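You operate a simulated robot arm through the tools that you are given. There is no shell and no other tool.

You run a simulated robot arm. Do the job below in one go: nothing can be reset, and whatever is moved stays where it is left.

JOB
Put the 120 orange width gauge from the top of the back counter on top of the medium carton there and the 75 orange width gauge on top of the white box there. Open the shallow drawer of the far counter, fetch the white bin and set it in the inside of the shallow drawer of the far counter, then shut the drawer. The order is free. Set down upright: orange width gauge.

The check looks at the end state, three seconds after you hand in, the way a careful person would. Anything else that was tipped, shoved, dropped, spilled or broken makes it a failure.

ROBOT AND FRAMES
A 7-joint arm with a two-finger gripper on a trunk, on a base that drives. Base frame: it is fixed to the floor where the robot stands at the start and does not move with it; the origin is under the middle of the robot, x ahead of it, y to its left, z up. Lengths are in mm, angles in degrees, forces in N, time in s.
With the tool pointing down near the work surface it reaches from about 340 to 800 mm from the robot's upright axis, wherever it stands. Its first joint turns from -166.0 to 166.0 degrees. Places, roughly: inside of the shallow drawer of the far counter [2400, 2800, 700]; medium carton [1000, 2500, 1000]; orange width gauge [1000, 2000, 1000]; shallow drawer of the far counter [2500, 2800, 800]; white bin [1000, 1750, 1000]; white box [1000, 2250, 1000]. Payload 2.45 kg.
Tool frame: the origin (TCP) lies between the finger pads and is the grasp point; the fingertips stand 27 mm ahead of it; z points along the fingers, y is the line along which they close. Largest opening 80 mm; the body of the gripper starts 54 mm behind the TCP.
Orientation is that of the tool frame in the base frame, as a unit quaternion [x, y, z, w]. With the fingers straight down and closing along the base's y, the tool's x points along the base's -x, its y along +y and its z along -z.

CONTROLS
- The arm moves only by the tool drive_tool. Its arguments are lists of equal length, an entry for each row: "delta_rot": the turn, a rotation vector about the base's x, y, z in degrees, a list of three; "delta_pos": the shift along the base's x, y, z in mm, a list of three; "claw": the opening, from 0 (shut) to 1 (fully open). In form: {"delta_rot": [[rx, ry, rz], ...], "delta_pos": [[x, y, z], ...], "claw": [claw, ...]}. A call has 1 to 20 rows; each row is the pose to reach, as a shift and turn from the pose commanded when the call began. A row lasts 0.2 s, in which the tool goes at most 50 mm and 8.6 degrees; a call with a longer step from one row to the next is refused whole, and so is a gripper value outside its range. Where a pose cannot be reached the arm comes as near as it can. A force on the tool above 40 N (or 10 N above the force at the start of the call, whichever is more), or a blocked arm, ends the call early, and 0.2 s more pass. Each finger travels about 153 mm/s and halts on what it meets, pressing with about 23 N; the grip force reading is that of the motor and also rises with nothing between the fingers. The clock runs only during rows and for 0.2 s after the last one: add rows that repeat a pose to give the fingers time. It gives the time, the measured TCP pose, the force on the tool (base axes), the opening and the grip force at its end, in the units of the frame above (readings bear some noise), with the torque about the TCP (base axes, N m) and any sound that the robot's microphone picked up.
- Cameras (640 x 400 px; columns grow to the right, rows downward): "scene" is now at [63, 104.9, 1657.7]; the picture's right is [-0.34, -0.94, 0.00], its down [-0.54, 0.19, -0.82] and it looks along [0.77, -0.28, -0.57] (base axes); focal length 283 px, centre (320, 200). "wrist" rides on the gripper at [63, 12, -79] in the tool frame; the picture's right is [-0.19, 0.98, 0.00], its down [-0.72, -0.14, -0.68] and it looks along [-0.67, -0.13, 0.73] (tool axes); focal length 226 px, centre (320, 200). There is no depth. A picture from a camera that has moved, and an enlarged one, comes with that camera's place and axes in the base frame and with its lens. The place of the scene camera against the robot may be out by one fixed shift of up to 25 mm in any direction.
- grab_frame(camera): a new picture of that camera. It takes no simulated time.
- move_column(by): slides the trunk up (or, below 0, down) by that many mm; the arm and the scene camera ride with it, the base frame stays. It gives what a move gives, with no picture.
- steer(legs): drives the robot by 1 to 6 legs, each [ahead, turn to the left] in mm and degrees, along the robot's own axes; the way and the turn of a leg run together, so that a leg with both is an arc; at most 1500 mm and 180 degrees a leg. The arm and the cameras ride along, it lands a little off, and it stops where it bumps. It gives what a move gives.
- aim_head(pan, tilt): turns the head with the scene camera to pan (to the left, within 120 degrees either way) and tilt (down, from -29 to 69), counted from straight ahead of the robot. It gives what a move gives.
- inspect(camera, box): a new picture of the part [left, top, right, bottom] of that camera's present view, enlarged. It takes no simulated time.
- finish_job(): hands the job in; it is judged then, once.

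Places have to be worked out from the pictures, the camera data and where the tool is seen. Open the gripper and draw the arm clear of the work before you hand the job in, unless the task says otherwise.

The tools are called after "Call:" as name(argument=value, ...) on one line, values as JSON. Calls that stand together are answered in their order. drive_tool: Moves the arm, as the interface text tells. Its arguments: {"type":"object","properties":{"delta_rot":{"type":"array","items":{"type":"array","items":{"type":"number"}}},"delta_pos":{"type":"array","items":{"type":"array","items":{"type":"number"}}},"claw":{"type":"array","items":{"type":"number"}}},"required":["delta_rot","delta_pos","claw"]} The other tools are called the same way: move_column (by) slides the trunk up or down; steer (legs) drives the base; aim_head (pan, tilt) turns the head that bears the scene camera; grab_frame (camera) takes a picture; inspect (camera, box) takes an enlarged picture of a part of a camera's view; finish_job () hands the job in.

At the start:

```text
t: 0.0
ee_pos: [480.2, -179.0, 1236.0]
tcp_rot: [0.001, 1.0, -0.001, 0.0]
wrist_force: [0.6, -0.4, -0.6]
wrist_torque: [-0.01, -0.03, 0.01]
finger_gap: 80.0
grasp_force: 0.0
trunk travel left (down, up): [-250.0, 290.0]
robot x, y, heading: [1.0, 1.9, 0.5]
head pan, tilt: [-20.0, 34.7]
```

scene: 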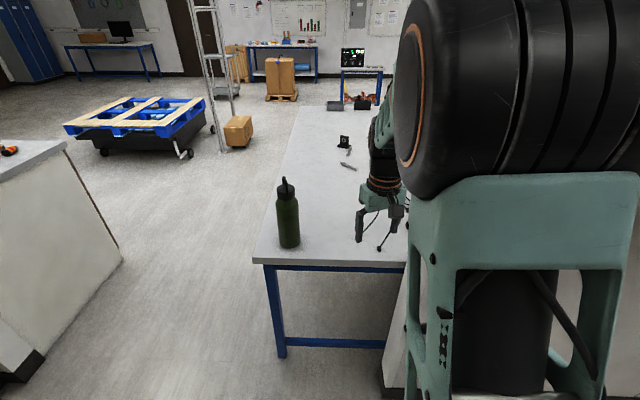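
wrist: 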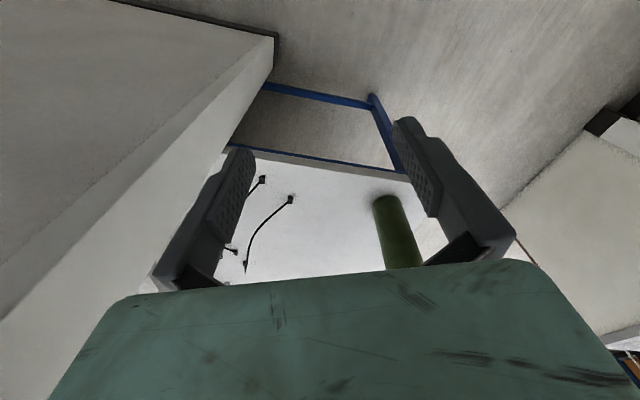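

The first picture shows a table ahead with a bottle and a counter at the left. I turn the head left to see the back counter.

Call:
aim_head(pan=60, tilt=25)

```text
t: 1.5
ee_pos: [481.0, -179.3, 1236.6]
tcp_rot: [0.0, 1.0, -0.001, 0.0]
wrist_force: [0.6, 0.1, -0.4]
wrist_torque: [0.0, -0.03, 0.01]
finger_gap: 79.7
grasp_force: 0.1
trunk travel left (down, up): [-250.0, 290.0]
robot x, y, heading: [1.9, 1.7, 0.1]
head pan, tilt: [60.0, 25.0]
```

I take a picture toward the back counter.

Call:
grab_frame(camera="scene")

```text
taken
camera scene: at [26.2, 214.9, 1673.0], right [0.87, -0.5, 0.0], down [-0.21, -0.37, -0.91], along [0.45, 0.78, -0.42], focal length 283 px, centre (320, 200)
```

scene: 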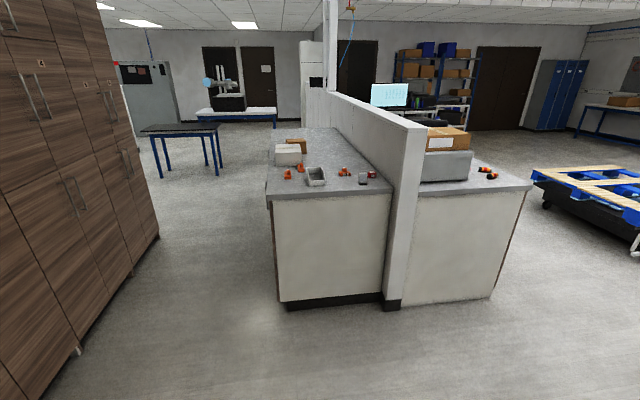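

I see the back counter with boxes and gauges, with a partition and another counter behind it. I zoom in on both.

Call:
inspect(camera="scene", box=[250, 120, 410, 220])

Call:
inspect(camera="scene", box=[380, 100, 540, 200])

```text
4.00 times, centred on (330, 170) of scene
camera zoom: at [26.2, 214.9, 1673.0], right [0.87, -0.5, 0.0], down [-0.21, -0.37, -0.91], along [0.45, 0.78, -0.42], focal length 1131 px, centre (280, 320)
```

zoom: 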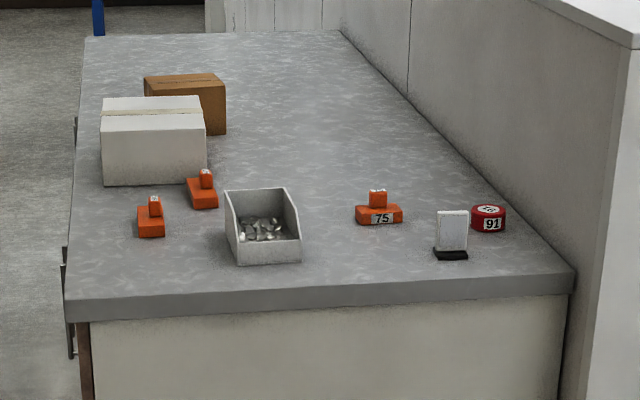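

```text
4.00 times, centred on (460, 150) of scene
camera zoom: at [26.2, 214.9, 1673.0], right [0.87, -0.5, 0.0], down [-0.21, -0.37, -0.91], along [0.45, 0.78, -0.42], focal length 1131 px, centre (-240, 400)
```

zoom: 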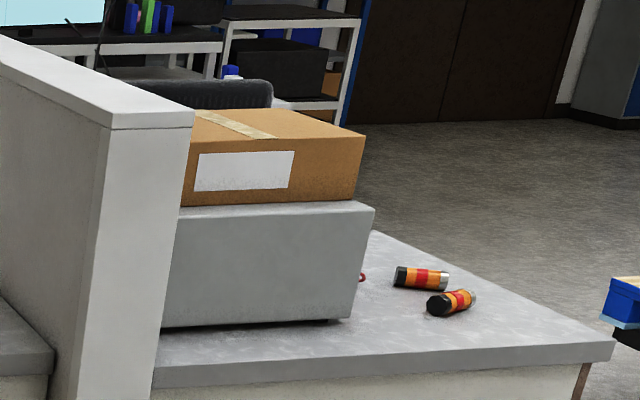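

Judging from this picture, the back counter is turned about 21° clockwise from the base y axis. Its near front corner is around (550,1790) and its top is near z 950. I drive partway toward the near end of the counter for a closer look.

Call:
steer(legs=[[0, 57], [900, 0]])

Call:
aim_head(pan=0, tilt=35)

Call:
grab_frame(camera="scene")

```text
t: 8.9
ee_pos: [888.8, 1068.8, 1235.3]
tcp_rot: [-0.482, 0.876, 0.0, 0.001]
wrist_force: [-0.4, -0.4, 0.7]
wrist_torque: [0.0, -0.02, -0.01]
finger_gap: 80.1
grasp_force: 0.0
trunk travel left (down, up): [-250.0, 290.0]
robot x, y, heading: [479.2, 760.9, 57.7]
head pan, tilt: [60.0, 25.0]
```

```text
t: 10.2
ee_pos: [888.6, 1066.7, 1235.1]
tcp_rot: [-0.482, 0.876, 0.0, 0.001]
wrist_force: [-0.2, -0.5, -1.3]
wrist_torque: [-0.02, -0.01, 0.0]
finger_gap: 79.9
grasp_force: 0.1
trunk travel left (down, up): [-250.0, 290.0]
robot x, y, heading: [480.0, 757.7, 57.7]
head pan, tilt: [0.0, 35.0]
```

```text
taken
camera scene: at [398.5, 885.7, 1657.2], right [0.85, -0.53, 0.0], down [-0.31, -0.49, -0.82], along [0.44, 0.69, -0.57], focal length 283 px, centre (320, 200)
```

scene: 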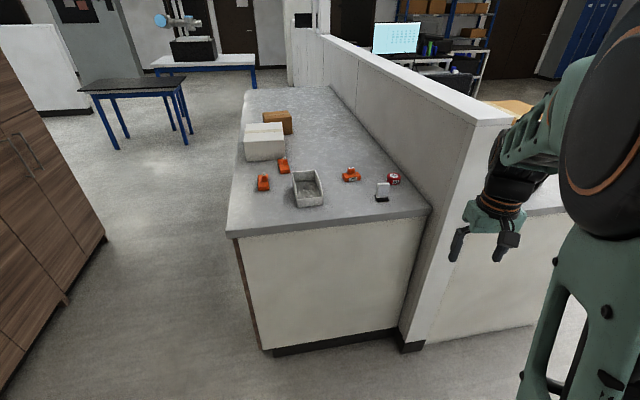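

I zoom in on the gripper, to calibrate the scene camera, and on the objects.

Call:
inspect(camera="scene", box=[430, 190, 542, 260])

Call:
inspect(camera="scene", box=[224, 80, 440, 215])

Call:
inspect(camera="scene", box=[236, 135, 336, 200])

Call:
inspect(camera="scene", box=[330, 145, 430, 210])

```text
5.71 times, centred on (486, 225) of scene
camera zoom: at [398.5, 885.7, 1657.2], right [0.85, -0.53, 0.0], down [-0.31, -0.49, -0.82], along [0.44, 0.69, -0.57], focal length 1615 px, centre (-629, 57)
```

zoom: 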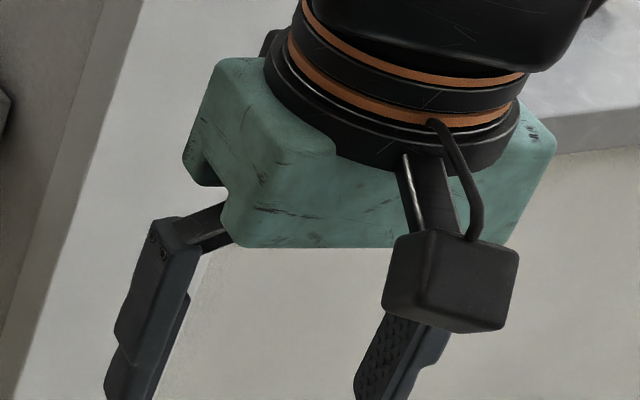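

```text
2.96 times, centred on (332, 148) of scene
camera zoom: at [398.5, 885.7, 1657.2], right [0.85, -0.53, 0.0], down [-0.31, -0.49, -0.82], along [0.44, 0.69, -0.57], focal length 838 px, centre (284, 356)
```

zoom: 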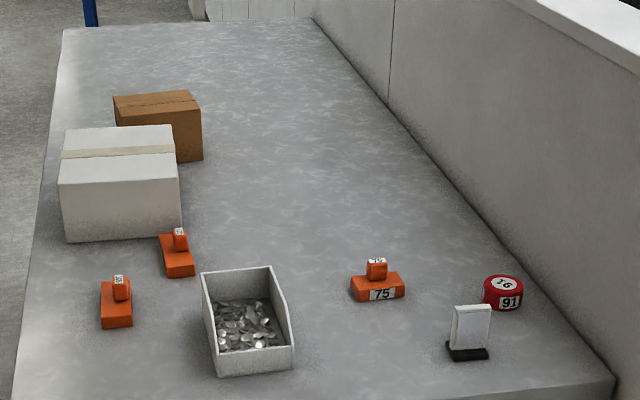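

```text
6.15 times, centred on (286, 168) of scene
camera zoom: at [398.5, 885.7, 1657.2], right [0.85, -0.53, 0.0], down [-0.31, -0.49, -0.82], along [0.44, 0.69, -0.57], focal length 1740 px, centre (529, 400)
```

zoom: 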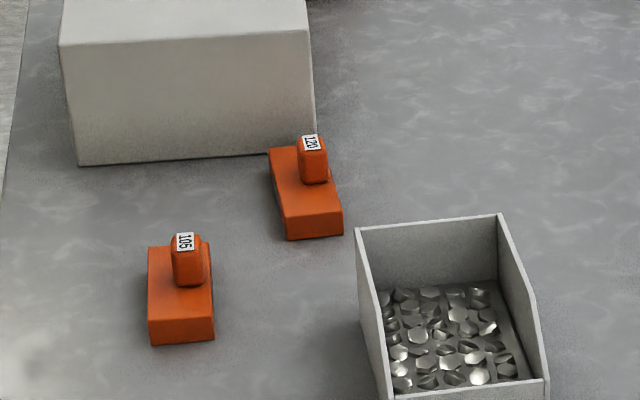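

```text
6.15 times, centred on (380, 178) of scene
camera zoom: at [398.5, 885.7, 1657.2], right [0.85, -0.53, 0.0], down [-0.31, -0.49, -0.82], along [0.44, 0.69, -0.57], focal length 1740 px, centre (-49, 338)
```

zoom: 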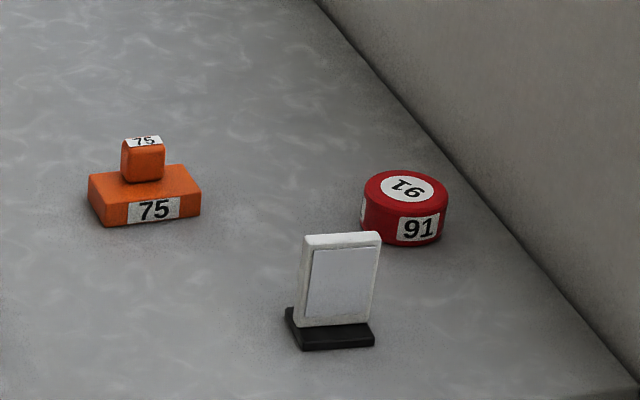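

The 120 gauge stands beside the white box, the decoy 105 is at the front, and the 75 is near the red can and the white card stand. The counter top is at about z 970. I drive to the near end of the counter, facing along it.

Call:
steer(legs=[[0, -6.5], [500, 0], [0, 16]])

Call:
aim_head(pan=5, tilt=45)

Call:
grab_frame(camera="scene")

Call:
grab_frame(camera="wrist")

```text
t: 13.2
ee_pos: [1184.3, 1342.4, 1235.9]
tcp_rot: [-0.425, 0.905, -0.001, -0.005]
wrist_force: [-2.9, -0.5, 0.0]
wrist_torque: [0.11, -0.31, -0.09]
finger_gap: 80.0
grasp_force: 0.1
trunk travel left (down, up): [-250.0, 290.0]
robot x, y, heading: [745.5, 1084.8, 51.0]
head pan, tilt: [0.0, 35.0]
stopped in leg 2: the force on the tool passed its limit at 122 N (the readings are from after the stop); the commanded pose is now the measured one
```

```text
t: 13.9
ee_pos: [1184.0, 1342.3, 1234.9]
tcp_rot: [-0.426, 0.905, -0.001, -0.005]
wrist_force: [-3.0, -0.9, 0.1]
wrist_torque: [0.16, -0.35, -0.09]
finger_gap: 80.1
grasp_force: 0.0
trunk travel left (down, up): [-250.0, 290.0]
robot x, y, heading: [744.6, 1087.8, 50.9]
head pan, tilt: [5.0, 45.0]
```

```text
taken
camera scene: at [668.3, 1220.9, 1642.4], right [0.83, -0.56, 0.0], down [-0.39, -0.59, -0.71], along [0.4, 0.59, -0.71], focal length 283 px, centre (320, 200)
```

scene: 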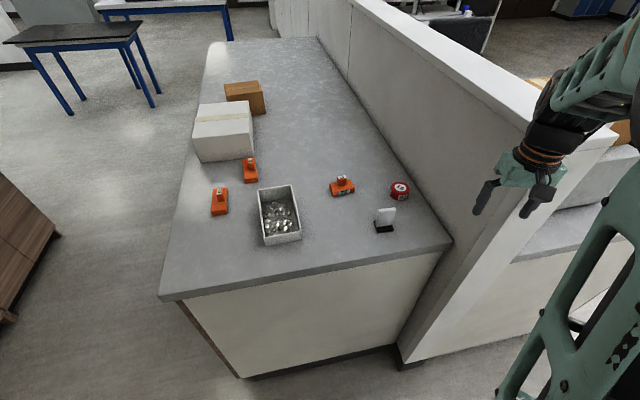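

```text
taken
camera wrist: at [1133.3, 1303.0, 1315.7], right [-0.63, 0.77, 0.0], down [0.57, 0.47, 0.67], along [0.52, 0.43, -0.74], focal length 226 px, centre (320, 200)
```

wrist: 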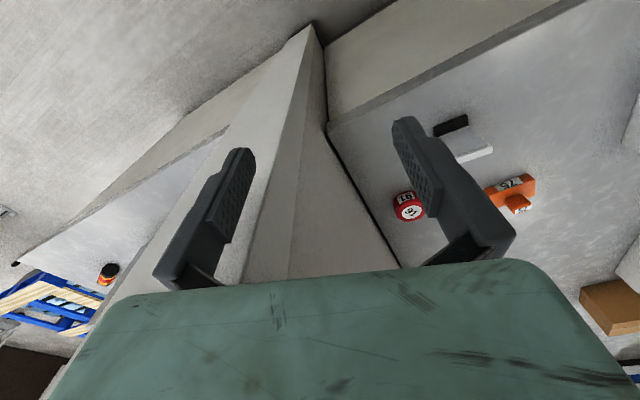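

The gripper touched the end of the partition wall; the objects look undisturbed. I back off, then swing the arm to the middle before I drive in again.

Call:
steer(legs=[[-200, 0]])

```text
t: 15.5
ee_pos: [1057.9, 1184.7, 1237.3]
tcp_rot: [-0.426, 0.905, 0.0, -0.005]
wrist_force: [0.0, -0.6, -0.8]
wrist_torque: [0.02, 0.01, -0.01]
finger_gap: 79.8
grasp_force: 0.1
trunk travel left (down, up): [-250.0, 290.0]
robot x, y, heading: [616.8, 929.6, 51.1]
head pan, tilt: [5.0, 45.0]
```

The arm is free now, with no force on it. I move the TCP to the robot's midline and up a little.

Call:
drive_tool(delta_rot=[[0, 0, 0], [0, 0, 0], [0, 0, 0], [0, 0, 0], [0, 0, 0], [0, 0, 0]], delta_pos=[[-34, 27, 15], [-68, 55, 30], [-103, 83, 45], [-137, 110, 60], [-165, 133, 75], [-165, 133, 75]], claw=[1, 1, 1, 1, 1, 1])

```text
t: 16.9
ee_pos: [893.0, 1319.4, 1305.6]
tcp_rot: [-0.425, 0.905, -0.003, -0.009]
wrist_force: [-0.2, 0.0, -0.4]
wrist_torque: [-0.03, -0.05, 0.01]
finger_gap: 80.0
grasp_force: 0.0
trunk travel left (down, up): [-250.0, 290.0]
robot x, y, heading: [617.5, 928.0, 51.1]
head pan, tilt: [5.0, 45.0]
```

From this view the 75 gauge is near (1132,1772), and the counter corner near (523,1728) with its axis at a heading of 67°. I drive to the end of the counter.

Call:
steer(legs=[[150, 16], [165, 0]])

Call:
grab_frame(camera="scene")

Call:
grab_frame(camera="wrist")

```text
t: 19.4
ee_pos: [912.9, 1658.6, 1307.4]
tcp_rot: [-0.549, 0.836, -0.004, -0.008]
wrist_force: [-1.3, -0.5, -0.5]
wrist_torque: [-0.01, -0.01, 0.0]
finger_gap: 80.2
grasp_force: 0.1
trunk travel left (down, up): [-250.0, 290.0]
robot x, y, heading: [762.1, 1209.1, 66.9]
head pan, tilt: [5.0, 45.0]
```

```text
taken
camera scene: at [655.1, 1316.5, 1648.0], right [0.92, -0.39, 0.0], down [-0.26, -0.6, -0.75], along [0.3, 0.69, -0.66], focal length 283 px, centre (320, 200)
```

scene: 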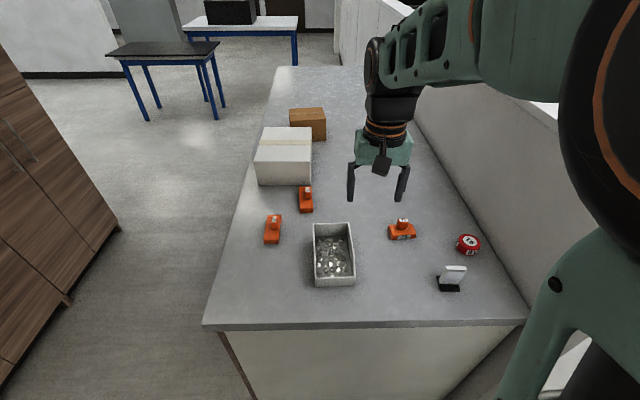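

```text
taken
camera wrist: at [876.1, 1608.3, 1388.0], right [-0.82, 0.57, 0.0], down [0.42, 0.61, 0.67], along [0.38, 0.55, -0.74], focal length 226 px, centre (320, 200)
```

wrist: 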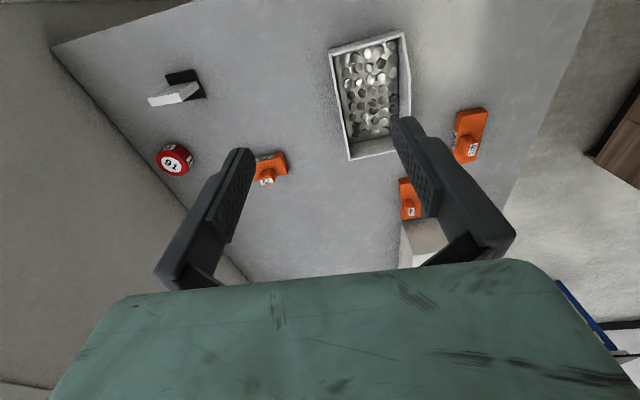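

The robot now stands at the end of the counter. I zoom in on the 75 gauge in both cameras to triangulate it.

Call:
inspect(camera="scene", box=[360, 195, 500, 295])

Call:
inspect(camera="wrist", box=[230, 130, 310, 200])

Call:
inspect(camera="scene", box=[240, 100, 370, 295])

```text
4.00 times, centred on (430, 245) of scene
camera zoom: at [655.1, 1316.5, 1648.0], right [0.92, -0.39, 0.0], down [-0.26, -0.6, -0.75], along [0.3, 0.69, -0.66], focal length 1131 px, centre (-120, 20)
```

zoom: 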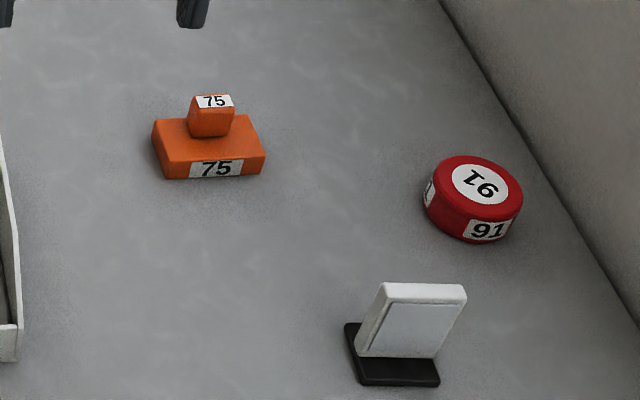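

```text
5.71 times, centred on (270, 165) of wrist
camera zoom: at [876.1, 1608.3, 1388.0], right [-0.82, 0.57, 0.0], down [0.42, 0.61, 0.67], along [0.38, 0.55, -0.74], focal length 1292 px, centre (606, 400)
```

zoom: 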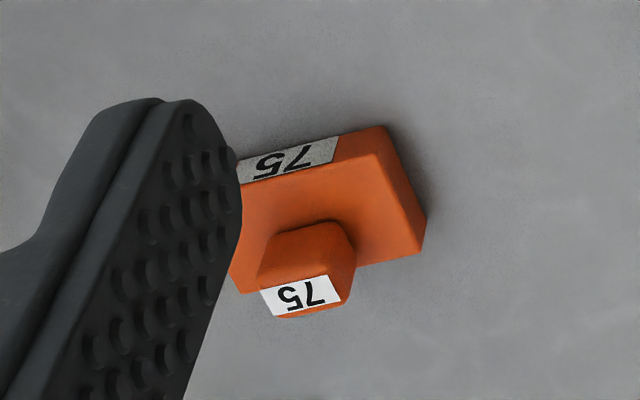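

```text
2.05 times, centred on (305, 198) of scene
camera zoom: at [655.1, 1316.5, 1648.0], right [0.92, -0.39, 0.0], down [-0.26, -0.6, -0.75], along [0.3, 0.69, -0.66], focal length 580 px, centre (351, 205)
```

zoom: 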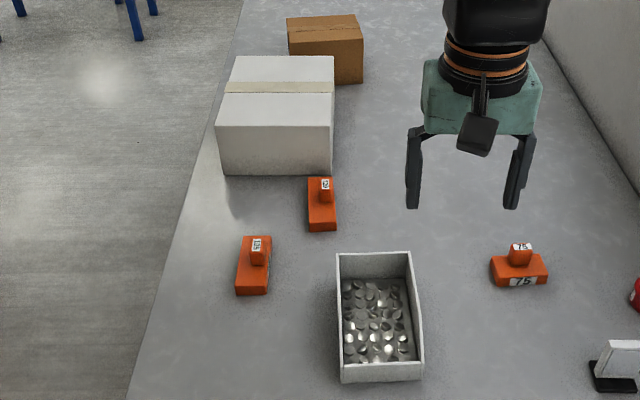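

Triangulated, the top of the 75 gauge's knob is near (1117,1772,~1025), with its base rotated about 4.6° from my tool. I move over it at a safe height and look again.

Call:
drive_tool(delta_rot=[[0, 0, 1], [0, 0, 2], [0, 0, 3], [0, 0, 4], [0, 0, 4.6], [0, 0, 4.6], [0, 0, 4.6]], delta_pos=[[36, 20, -10], [72, 40, -25], [108, 60, -45], [144, 80, -70], [180, 100, -95], [192, 107, -130], [192, 107, -130]], claw=[1, 1, 1, 1, 1, 1, 1])

Call:
grab_frame(camera="wrist")

Call:
inspect(camera="scene", box=[360, 155, 500, 255])

```text
t: 21.0
ee_pos: [1105.7, 1767.5, 1177.0]
tcp_rot: [-0.582, 0.813, -0.004, -0.008]
wrist_force: [0.0, -0.6, -0.1]
wrist_torque: [-0.02, 0.02, 0.0]
finger_gap: 80.0
grasp_force: 0.0
trunk travel left (down, up): [-250.0, 290.0]
robot x, y, heading: [759.6, 1210.4, 67.0]
head pan, tilt: [5.0, 45.0]
```

```text
taken
camera wrist: at [1073.1, 1712.9, 1257.3], right [-0.87, 0.5, 0.0], down [0.37, 0.65, 0.67], along [0.33, 0.58, -0.74], focal length 226 px, centre (320, 200)
```

wrist: 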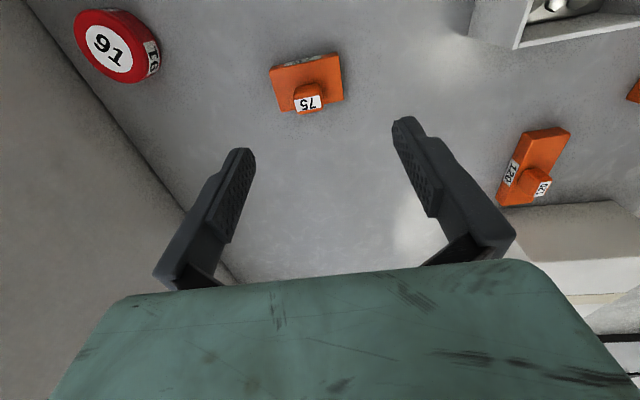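

```text
4.00 times, centred on (430, 205) of scene
camera zoom: at [647.0, 1317.1, 1642.4], right [0.95, -0.31, 0.0], down [-0.22, -0.67, -0.71], along [0.22, 0.67, -0.71], focal length 1131 px, centre (-120, 180)
```

zoom: 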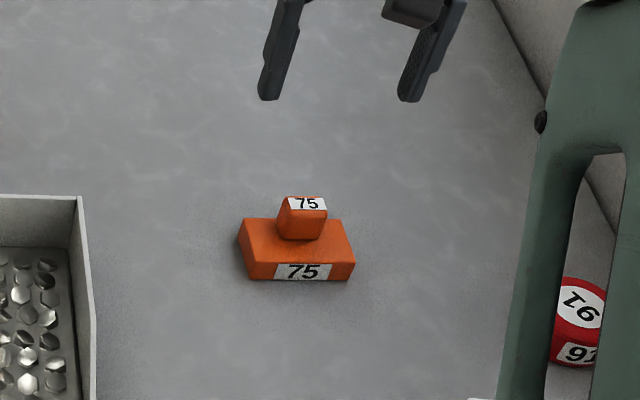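

The gauge is slightly ahead of the gripper. I zoom in on the wrist view for accurate triangulation.

Call:
inspect(camera="wrist", box=[250, 40, 370, 120])

```text
5.00 times, centred on (310, 80) of wrist
camera zoom: at [1073.1, 1712.9, 1257.3], right [-0.87, 0.5, 0.0], down [0.37, 0.65, 0.67], along [0.33, 0.58, -0.74], focal length 1130 px, centre (370, 800)
```

zoom: 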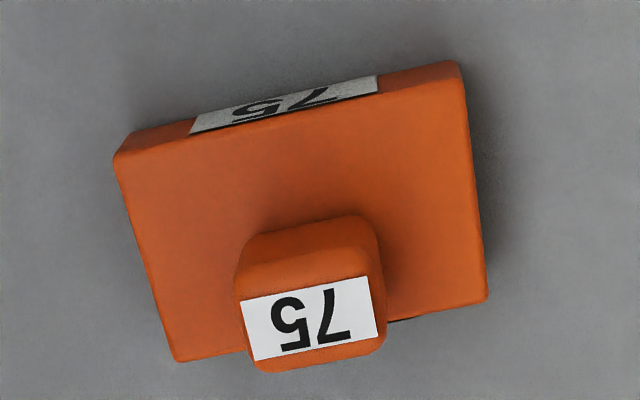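

Using the two wrist views, the knob top is at about (1122,1775,1026). I centre over it, correct the small tilt, and descend until the tips are just above the knob.

Call:
drive_tool(delta_rot=[[0.9, -0.5, 1], [0.9, -0.5, 1], [0.9, -0.5, 1], [0.9, -0.5, 1], [0.9, -0.5, 1]], delta_pos=[[16.5, 7.5, -20], [16.5, 7.5, -55], [16.5, 7.5, -90], [16.5, 7.5, -112], [16.5, 7.5, -112]], claw=[1, 1, 1, 1, 1])

Call:
grab_frame(camera="wrist")

Call:
inspect(camera="scene", box=[360, 155, 500, 255])

```text
t: 22.2
ee_pos: [1122.0, 1773.4, 1065.2]
tcp_rot: [-0.589, 0.808, 0.0, 0.001]
wrist_force: [-0.2, 0.2, -0.1]
wrist_torque: [0.01, -0.01, -0.02]
finger_gap: 79.8
grasp_force: 0.3
trunk travel left (down, up): [-250.0, 290.0]
robot x, y, heading: [759.1, 1206.3, 67.0]
head pan, tilt: [5.0, 45.0]
```

```text
taken
camera wrist: at [1089.7, 1718.8, 1145.1], right [-0.88, 0.48, 0.0], down [0.35, 0.64, 0.68], along [0.33, 0.6, -0.73], focal length 226 px, centre (320, 200)
```

wrist: 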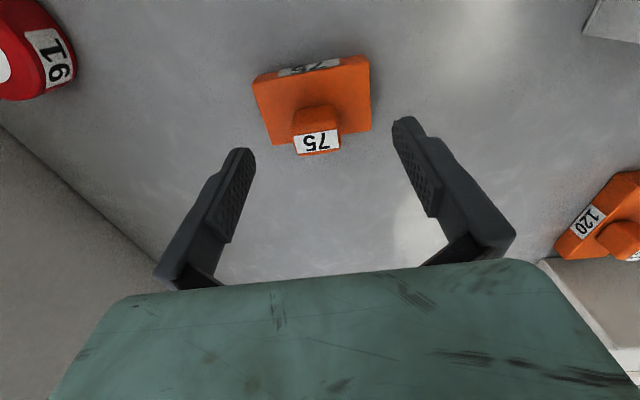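

```text
4.00 times, centred on (430, 205) of scene
camera zoom: at [647.1, 1317.2, 1642.4], right [0.95, -0.31, 0.0], down [-0.22, -0.67, -0.71], along [0.22, 0.67, -0.71], focal length 1131 px, centre (-120, 180)
```

zoom: 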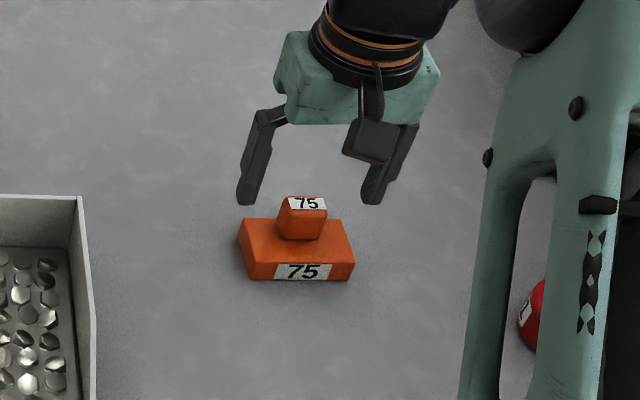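

The prediction matches: the knob is at (1123,1775). I descend further, watching the force.

Call:
drive_tool(delta_rot=[[0, 0, 0], [0, 0, 0], [0, 0, 0], [0, 0, 0]], delta_pos=[[1, 1.5, -15], [1, 1.5, -28], [1, 1.5, -35], [1, 1.5, -35]], claw=[1, 1, 1, 1])

Call:
inspect(camera="scene", box=[360, 155, 500, 255])

Call:
grab_frame(camera="wrist")

```text
t: 23.2
ee_pos: [1123.7, 1774.1, 1029.8]
tcp_rot: [-0.589, 0.808, -0.001, 0.001]
wrist_force: [-0.1, -0.2, -0.2]
wrist_torque: [-0.03, 0.02, 0.02]
finger_gap: 79.8
grasp_force: 0.0
trunk travel left (down, up): [-250.0, 290.0]
robot x, y, heading: [756.8, 1209.5, 67.0]
head pan, tilt: [5.0, 45.0]
```

```text
4.00 times, centred on (430, 205) of scene
camera zoom: at [647.2, 1317.3, 1642.4], right [0.95, -0.31, 0.0], down [-0.22, -0.67, -0.71], along [0.22, 0.67, -0.71], focal length 1131 px, centre (-120, 180)
```

zoom: 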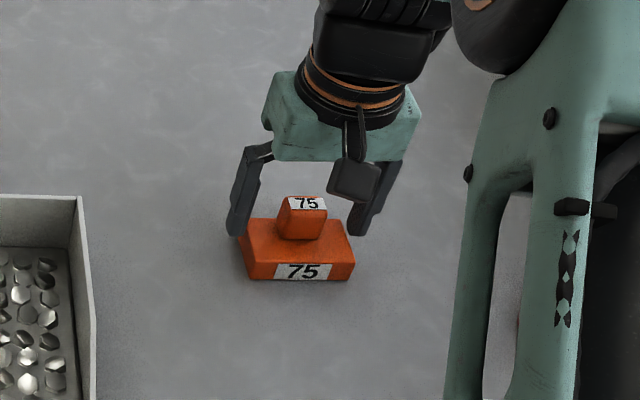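

```text
taken
camera wrist: at [1090.8, 1720.1, 1109.5], right [-0.88, 0.48, 0.0], down [0.35, 0.64, 0.68], along [0.33, 0.6, -0.73], focal length 226 px, centre (320, 200)
```

wrist: 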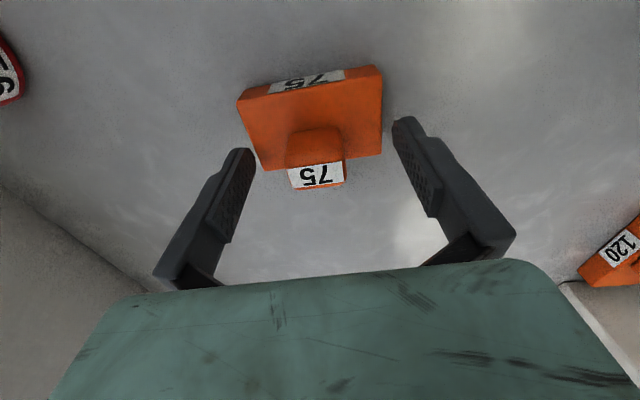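

The knob is between the fingers and the TCP projects right onto it. I close the gripper.

Call:
drive_tool(delta_rot=[[0, 0, 0], [0, 0, 0], [0, 0, 0], [0, 0, 0]], delta_pos=[[0, 0, 0], [0, 0, 0], [0, 0, 0], [0, 0, 0]], claw=[0.6, 0.3, 0, 0])

```text
t: 24.2
ee_pos: [1123.3, 1775.5, 1030.3]
tcp_rot: [-0.59, 0.807, 0.0, -0.001]
wrist_force: [0.2, 0.0, 0.6]
wrist_torque: [0.02, -0.02, 0.01]
finger_gap: 29.3
grasp_force: 23.2
trunk travel left (down, up): [-250.0, 290.0]
robot x, y, heading: [756.2, 1208.0, 67.1]
head pan, tilt: [5.0, 45.0]
```

The grip reads 29.3 mm on the knob at 23 N. I lift straight up and then draw the arm in for driving.

Call:
drive_tool(delta_rot=[[0, 0, 0], [0, 0, 0], [0, 0, 0], [0, 0, 0], [0, 0, 0], [0, 0, 0], [0, 0, 0], [0, 0, 0], [0, 0, 0], [0, 0, 0], [0, 0, 0], [0, 0, 0]], delta_pos=[[0, 0, 10], [0, 0, 40], [0, 0, 80], [0, 0, 120], [0, 0, 150], [-30, -21, 170], [-60, -42, 190], [-90, -63, 210], [-120, -84, 230], [-150, -105, 250], [-179, -125, 270], [-179, -125, 270]], claw=[0, 0, 0, 0, 0, 0, 0, 0, 0, 0, 0, 0])

Call:
grab_frame(camera="wrist")

Call:
grab_frame(camera="scene")

```text
t: 26.8
ee_pos: [945.3, 1649.1, 1298.6]
tcp_rot: [-0.588, 0.809, -0.002, -0.002]
wrist_force: [-0.4, -0.2, -1.1]
wrist_torque: [0.02, -0.02, -0.01]
finger_gap: 29.3
grasp_force: 22.9
trunk travel left (down, up): [-250.0, 290.0]
robot x, y, heading: [762.3, 1211.6, 67.3]
head pan, tilt: [5.0, 45.0]
```

```text
taken
camera wrist: at [912.6, 1596.0, 1377.2], right [-0.87, 0.48, 0.0], down [0.35, 0.64, 0.68], along [0.33, 0.59, -0.73], focal length 226 px, centre (320, 200)
```

wrist: 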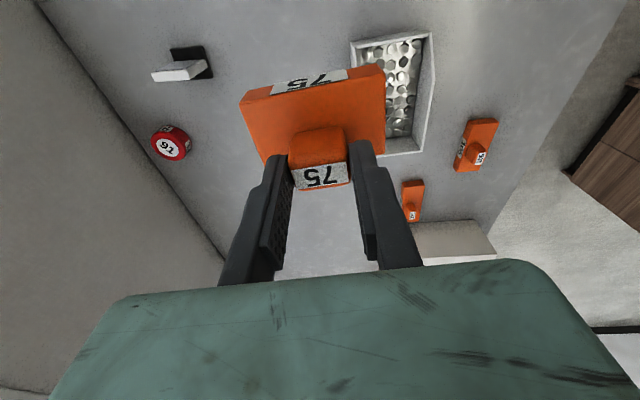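

```text
taken
camera scene: at [651.3, 1317.6, 1645.8], right [0.94, -0.35, 0.0], down [-0.24, -0.63, -0.74], along [0.26, 0.69, -0.68], focal length 283 px, centre (320, 200)
```

scene: 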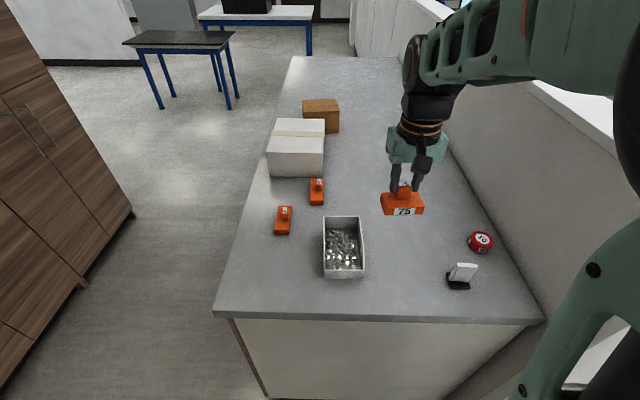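

The 75 gauge is held upright. I back up and drive around the corner into the front aisle.

Call:
steer(legs=[[-170, 0], [0, 75], [880, 0]])

Call:
grab_frame(camera="scene")

```text
t: 35.8
ee_pos: [-381.4, 1898.0, 1299.7]
tcp_rot: [0.958, -0.286, 0.001, 0.0]
wrist_force: [-0.7, 0.5, -1.3]
wrist_torque: [-0.01, -0.01, 0.01]
finger_gap: 29.2
grasp_force: 22.7
trunk travel left (down, up): [-250.0, 290.0]
robot x, y, heading: [-4.7, 1602.4, 141.5]
head pan, tilt: [5.0, 45.0]
```

```text
taken
camera scene: at [-143.3, 1523.2, 1646.1], right [0.6, 0.8, 0.0], down [0.54, -0.4, -0.74], along [-0.59, 0.44, -0.68], focal length 283 px, centre (320, 200)
```

scene: 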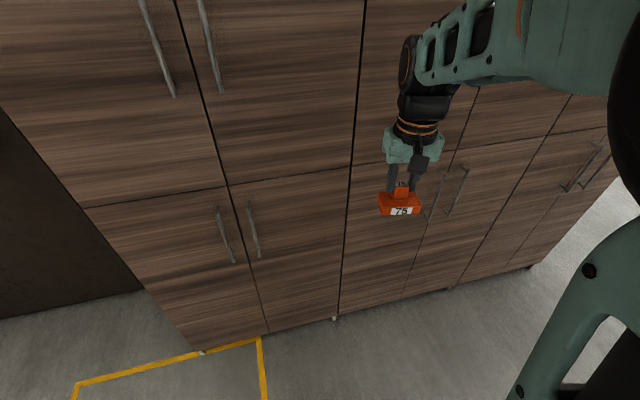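

I turn to run along the counter and drive down the aisle, then turn to face the counter.

Call:
steer(legs=[[0, -74], [1010, 0]])

Call:
grab_frame(camera="scene")

```text
t: 44.3
ee_pos: [548.4, 2978.5, 1298.4]
tcp_rot: [-0.596, 0.803, -0.001, 0.0]
wrist_force: [0.0, -0.3, 0.1]
wrist_torque: [0.01, -0.01, -0.01]
finger_gap: 29.3
grasp_force: 23.3
trunk travel left (down, up): [-250.0, 290.0]
robot x, y, heading: [368.6, 2532.8, 68.5]
head pan, tilt: [5.0, 45.0]
```

```text
taken
camera scene: at [261.1, 2639.0, 1645.9], right [0.94, -0.35, 0.0], down [-0.23, -0.63, -0.74], along [0.25, 0.69, -0.68], focal length 283 px, centre (320, 200)
```

scene: 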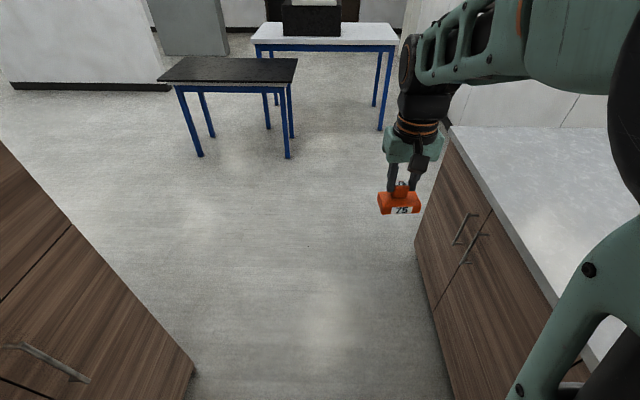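

I'm beside the boxes. I turn right to face the counter and look.

Call:
steer(legs=[[0, -91.3]])

Call:
grab_frame(camera="scene")

Call:
grab_frame(camera="wrist")

```text
t: 48.6
ee_pos: [812.3, 2345.6, 1299.8]
tcp_rot: [0.156, 0.988, -0.001, -0.001]
wrist_force: [0.5, -0.1, -1.3]
wrist_torque: [-0.01, -0.02, 0.01]
finger_gap: 29.2
grasp_force: 22.6
trunk travel left (down, up): [-250.0, 290.0]
robot x, y, heading: [369.6, 2531.6, -23.1]
head pan, tilt: [5.0, 45.0]
```

```text
taken
camera scene: at [483.9, 2632.8, 1645.8], right [-0.36, -0.93, 0.0], down [-0.63, 0.25, -0.74], along [0.69, -0.27, -0.68], focal length 283 px, centre (320, 200)
```

scene: 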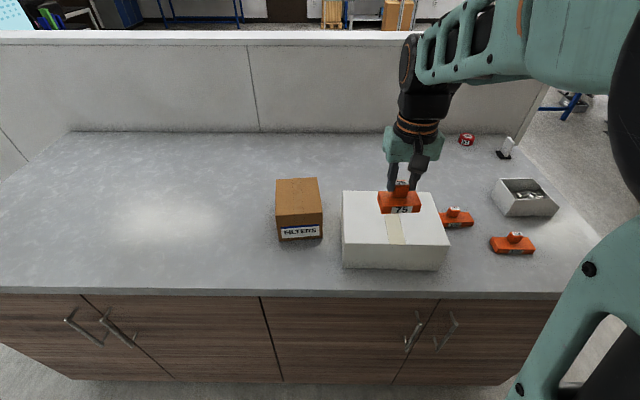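

```text
taken
camera wrist: at [754.8, 2377.2, 1378.3], right [0.49, 0.87, 0.0], down [0.64, -0.35, 0.68], along [0.59, -0.33, -0.73], focal length 226 px, centre (320, 200)
```

wrist: 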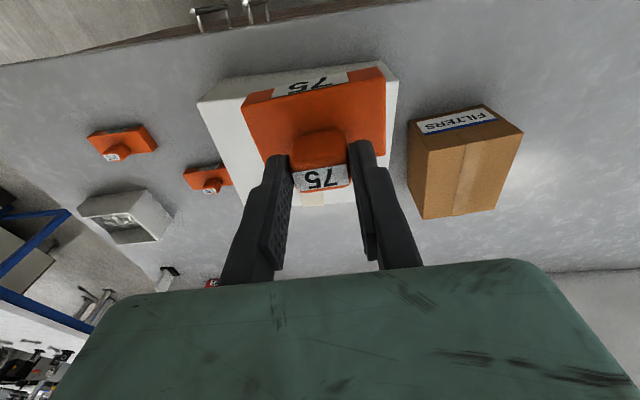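

The white box is almost beneath the held gauge. I zoom in for the corners of both boxes.

Call:
inspect(camera="scene", box=[265, 165, 465, 285])

Call:
inspect(camera="wrist", box=[180, 50, 540, 230])

```text
3.20 times, centred on (365, 225) of scene
camera zoom: at [483.9, 2632.8, 1645.8], right [-0.36, -0.93, 0.0], down [-0.63, 0.25, -0.74], along [0.69, -0.27, -0.68], focal length 904 px, centre (176, 120)
```

zoom: 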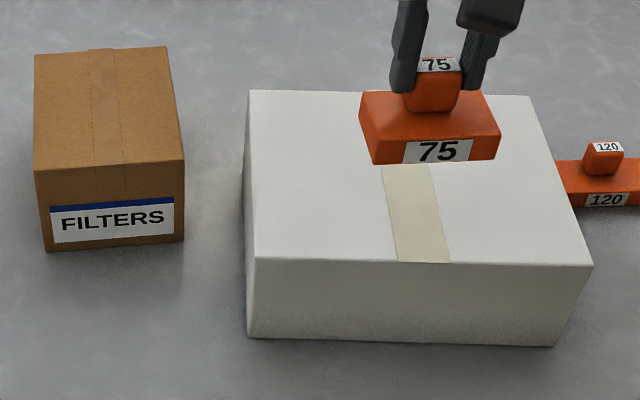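

```text
1.78 times, centred on (360, 140) of wrist
camera zoom: at [754.8, 2377.2, 1378.3], right [0.49, 0.87, 0.0], down [0.64, -0.35, 0.68], along [0.59, -0.33, -0.73], focal length 402 px, centre (249, 307)
```

zoom: 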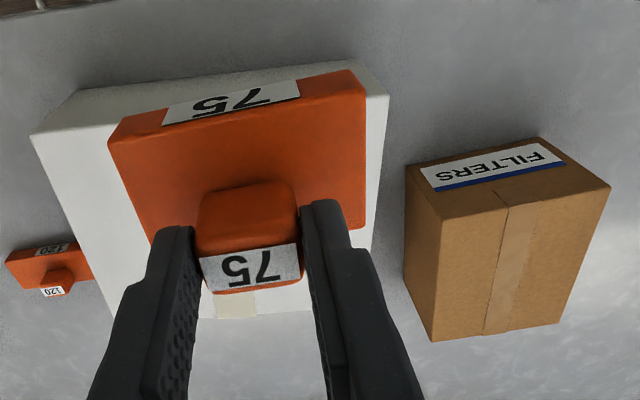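

The white box top is about 245×193 mm at z≈1090, centred near (905,2267). I move over its centre, align the gauge with the box and come down to just above it.

Call:
drive_tool(delta_rot=[[0, 0, -1], [0, 0, -2], [0, 0, -3.5], [0, 0, -5], [0, 0, -5], [0, 0, -5], [0, 0, -5]], delta_pos=[[31, -26, 0], [62, -52, 0], [93, -78, 0], [93, -78, -40], [93, -78, -85], [93, -78, -115], [93, -78, -115]], claw=[0, 0, 0, 0, 0, 0, 0])

Call:
inspect(camera="scene", box=[265, 125, 465, 285])

Call:
grab_frame(camera="wrist")

```text
t: 50.2
ee_pos: [904.6, 2266.5, 1184.2]
tcp_rot: [0.199, 0.98, -0.001, 0.0]
wrist_force: [0.2, -0.5, -1.4]
wrist_torque: [0.04, 0.0, -0.05]
finger_gap: 29.5
grasp_force: 23.6
trunk travel left (down, up): [-250.0, 290.0]
robot x, y, heading: [367.3, 2530.1, -23.0]
head pan, tilt: [5.0, 45.0]
```

```text
2.50 times, centred on (365, 205) of scene
camera zoom: at [483.5, 2638.0, 1642.4], right [-0.31, -0.95, 0.0], down [-0.67, 0.22, -0.71], along [0.67, -0.22, -0.71], focal length 707 px, centre (208, 188)
```

zoom: 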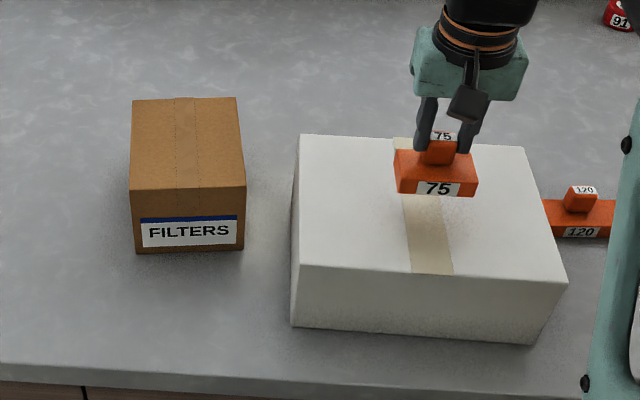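

```text
taken
camera wrist: at [850.0, 2303.5, 1262.7], right [0.56, 0.83, 0.0], down [0.61, -0.41, 0.68], along [0.56, -0.38, -0.73], focal length 226 px, centre (320, 200)
```

wrist: 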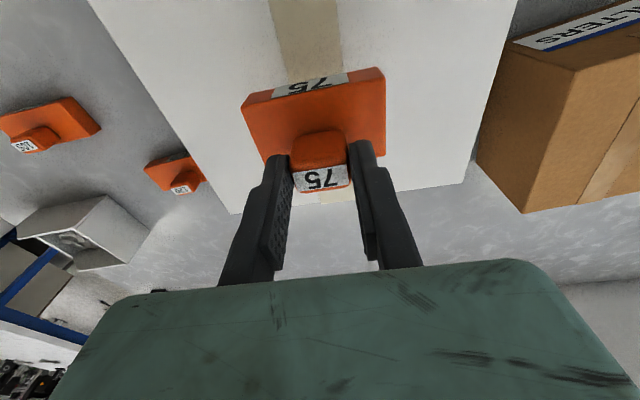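

The gauge is centred over the box. I descend in small steps and watch the force.

Call:
drive_tool(delta_rot=[[0, 0, 0], [0, 0, 0], [0, 0, 0], [0, 0, 0], [0, 0, 0]], delta_pos=[[0, 0, -10], [0, 0, -20], [0, 0, -26], [0, 0, -30], [0, 0, -30]], claw=[0, 0, 0, 0, 0])

Call:
inspect(camera="scene", box=[365, 155, 465, 225])

```text
t: 51.4
ee_pos: [904.6, 2265.6, 1154.6]
tcp_rot: [0.199, 0.98, 0.0, -0.001]
wrist_force: [-0.2, 0.3, -1.0]
wrist_torque: [0.01, -0.01, 0.0]
finger_gap: 29.5
grasp_force: 23.2
trunk travel left (down, up): [-250.0, 290.0]
robot x, y, heading: [369.0, 2529.5, -23.0]
head pan, tilt: [5.0, 45.0]
```

```text
5.71 times, centred on (415, 190) of scene
camera zoom: at [483.9, 2637.8, 1642.4], right [-0.31, -0.95, 0.0], down [-0.67, 0.22, -0.71], along [0.67, -0.22, -0.71], focal length 1615 px, centre (-223, 257)
```

zoom: 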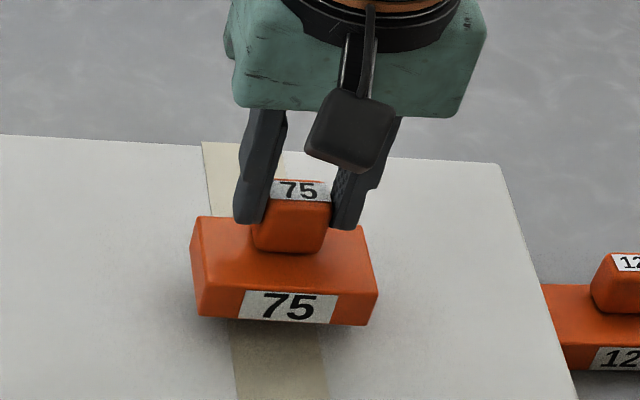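

The shadow shows only a small gap left. I creep down.

Call:
drive_tool(delta_rot=[[0, 0, 0], [0, 0, 0], [0, 0, 0]], delta_pos=[[0, 0, -2], [0, 0, -4], [0, 0, -4]], claw=[0, 0, 0])

Call:
drive_tool(delta_rot=[[0, 0, 0], [0, 0, 0], [0, 0, 0]], delta_pos=[[0, 0, -2], [0, 0, -3], [0, 0, -3]], claw=[0, 0, 0])

Call:
inspect(camera="scene", box=[365, 155, 465, 225])

```text
t: 52.2
ee_pos: [905.5, 2266.7, 1150.9]
tcp_rot: [0.198, 0.98, 0.0, -0.001]
wrist_force: [0.6, 0.1, -1.1]
wrist_torque: [0.0, 0.03, -0.01]
finger_gap: 29.1
grasp_force: 22.6
trunk travel left (down, up): [-250.0, 290.0]
robot x, y, heading: [374.3, 2535.7, -23.2]
head pan, tilt: [5.0, 45.0]
```

```text
t: 53.0
ee_pos: [904.8, 2265.8, 1147.4]
tcp_rot: [0.199, 0.98, -0.002, -0.001]
wrist_force: [0.6, 0.2, -1.4]
wrist_torque: [0.01, 0.01, 0.02]
finger_gap: 29.6
grasp_force: 22.9
trunk travel left (down, up): [-250.0, 290.0]
robot x, y, heading: [367.8, 2532.7, -23.2]
head pan, tilt: [5.0, 45.0]
```

```text
5.71 times, centred on (415, 190) of scene
camera zoom: at [483.8, 2637.8, 1642.4], right [-0.31, -0.95, 0.0], down [-0.67, 0.22, -0.71], along [0.67, -0.22, -0.71], focal length 1615 px, centre (-223, 257)
```

zoom: 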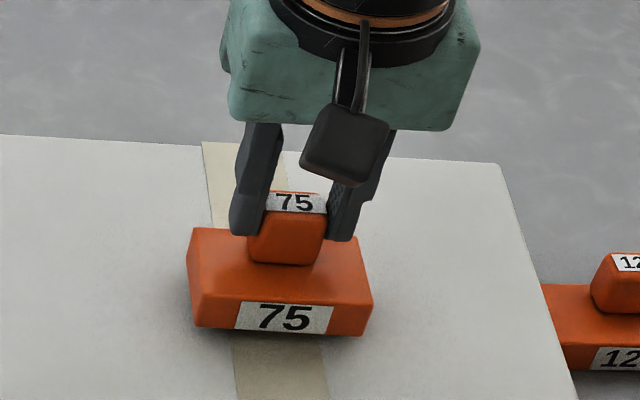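

Still no contact force, so I keep creeping down.

Call:
drive_tool(delta_rot=[[0, 0, 0], [0, 0, 0], [0, 0, 0]], delta_pos=[[0, 0, -2], [0, 0, -3], [0, 0, -3]], claw=[0, 0, 0])

Call:
drive_tool(delta_rot=[[0, 0, 0], [0, 0, 0]], delta_pos=[[0, 0, -2], [0, 0, -2]], claw=[0, 0])

Call:
inspect(camera="scene", box=[365, 155, 465, 225])

```text
t: 53.8
ee_pos: [904.3, 2266.5, 1143.7]
tcp_rot: [0.2, 0.98, 0.0, -0.002]
wrist_force: [-0.6, 0.3, -1.3]
wrist_torque: [0.0, 0.05, -0.02]
finger_gap: 29.3
grasp_force: 23.4
trunk travel left (down, up): [-250.0, 290.0]
robot x, y, heading: [365.8, 2532.6, -22.9]
head pan, tilt: [5.0, 45.0]
```

```text
t: 54.4
ee_pos: [906.1, 2267.1, 1141.9]
tcp_rot: [0.198, 0.98, -0.001, -0.002]
wrist_force: [-0.9, -0.1, -0.8]
wrist_torque: [0.0, 0.01, -0.05]
finger_gap: 29.0
grasp_force: 23.1
trunk travel left (down, up): [-250.0, 290.0]
robot x, y, heading: [370.3, 2530.4, -23.0]
head pan, tilt: [5.0, 45.0]
```

```text
5.71 times, centred on (415, 190) of scene
camera zoom: at [483.9, 2637.8, 1642.4], right [-0.31, -0.95, 0.0], down [-0.67, 0.22, -0.71], along [0.67, -0.22, -0.71], focal length 1615 px, centre (-223, 257)
```

zoom: 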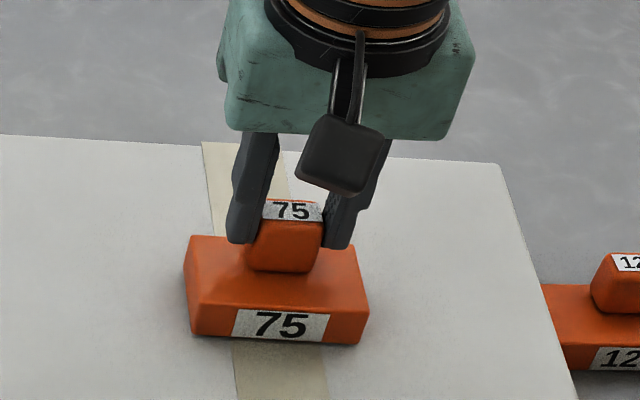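

Call:
drive_tool(delta_rot=[[0, 0, 0], [0, 0, 0]], delta_pos=[[0, 0, -2], [0, 0, -2]], claw=[0, 0])

Call:
drive_tool(delta_rot=[[0, 0, 0], [0, 0, 0]], delta_pos=[[0, 0, -2], [0, 0, -2]], claw=[0, 0])

Call:
inspect(camera="scene", box=[365, 155, 465, 225])

```text
t: 55.0
ee_pos: [905.4, 2267.4, 1139.1]
tcp_rot: [0.199, 0.98, -0.001, -0.002]
wrist_force: [0.7, -0.2, 1.4]
wrist_torque: [0.06, -0.07, -0.03]
finger_gap: 29.5
grasp_force: 22.4
trunk travel left (down, up): [-250.0, 290.0]
robot x, y, heading: [369.6, 2535.3, -22.9]
head pan, tilt: [5.0, 45.0]
```

```text
t: 55.6
ee_pos: [905.0, 2266.3, 1139.5]
tcp_rot: [0.199, 0.98, -0.001, 0.002]
wrist_force: [2.1, 0.3, 19.4]
wrist_torque: [0.17, 0.24, -0.01]
finger_gap: 29.3
grasp_force: 23.2
trunk travel left (down, up): [-250.0, 290.0]
robot x, y, heading: [367.7, 2532.3, -23.2]
head pan, tilt: [5.0, 45.0]
```

```text
5.71 times, centred on (415, 190) of scene
camera zoom: at [482.6, 2638.4, 1642.6], right [-0.31, -0.95, 0.0], down [-0.67, 0.22, -0.71], along [0.67, -0.22, -0.71], focal length 1615 px, centre (-223, 257)
```

zoom: 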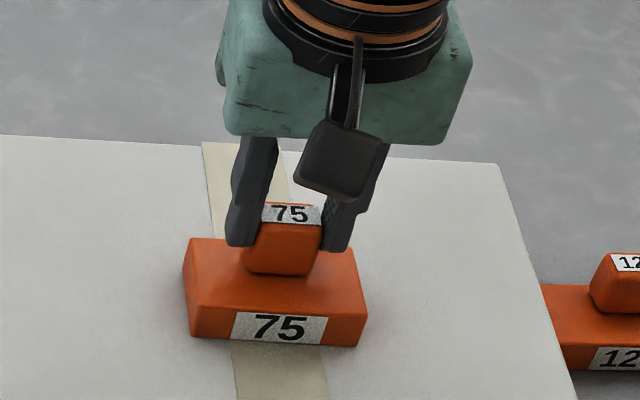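

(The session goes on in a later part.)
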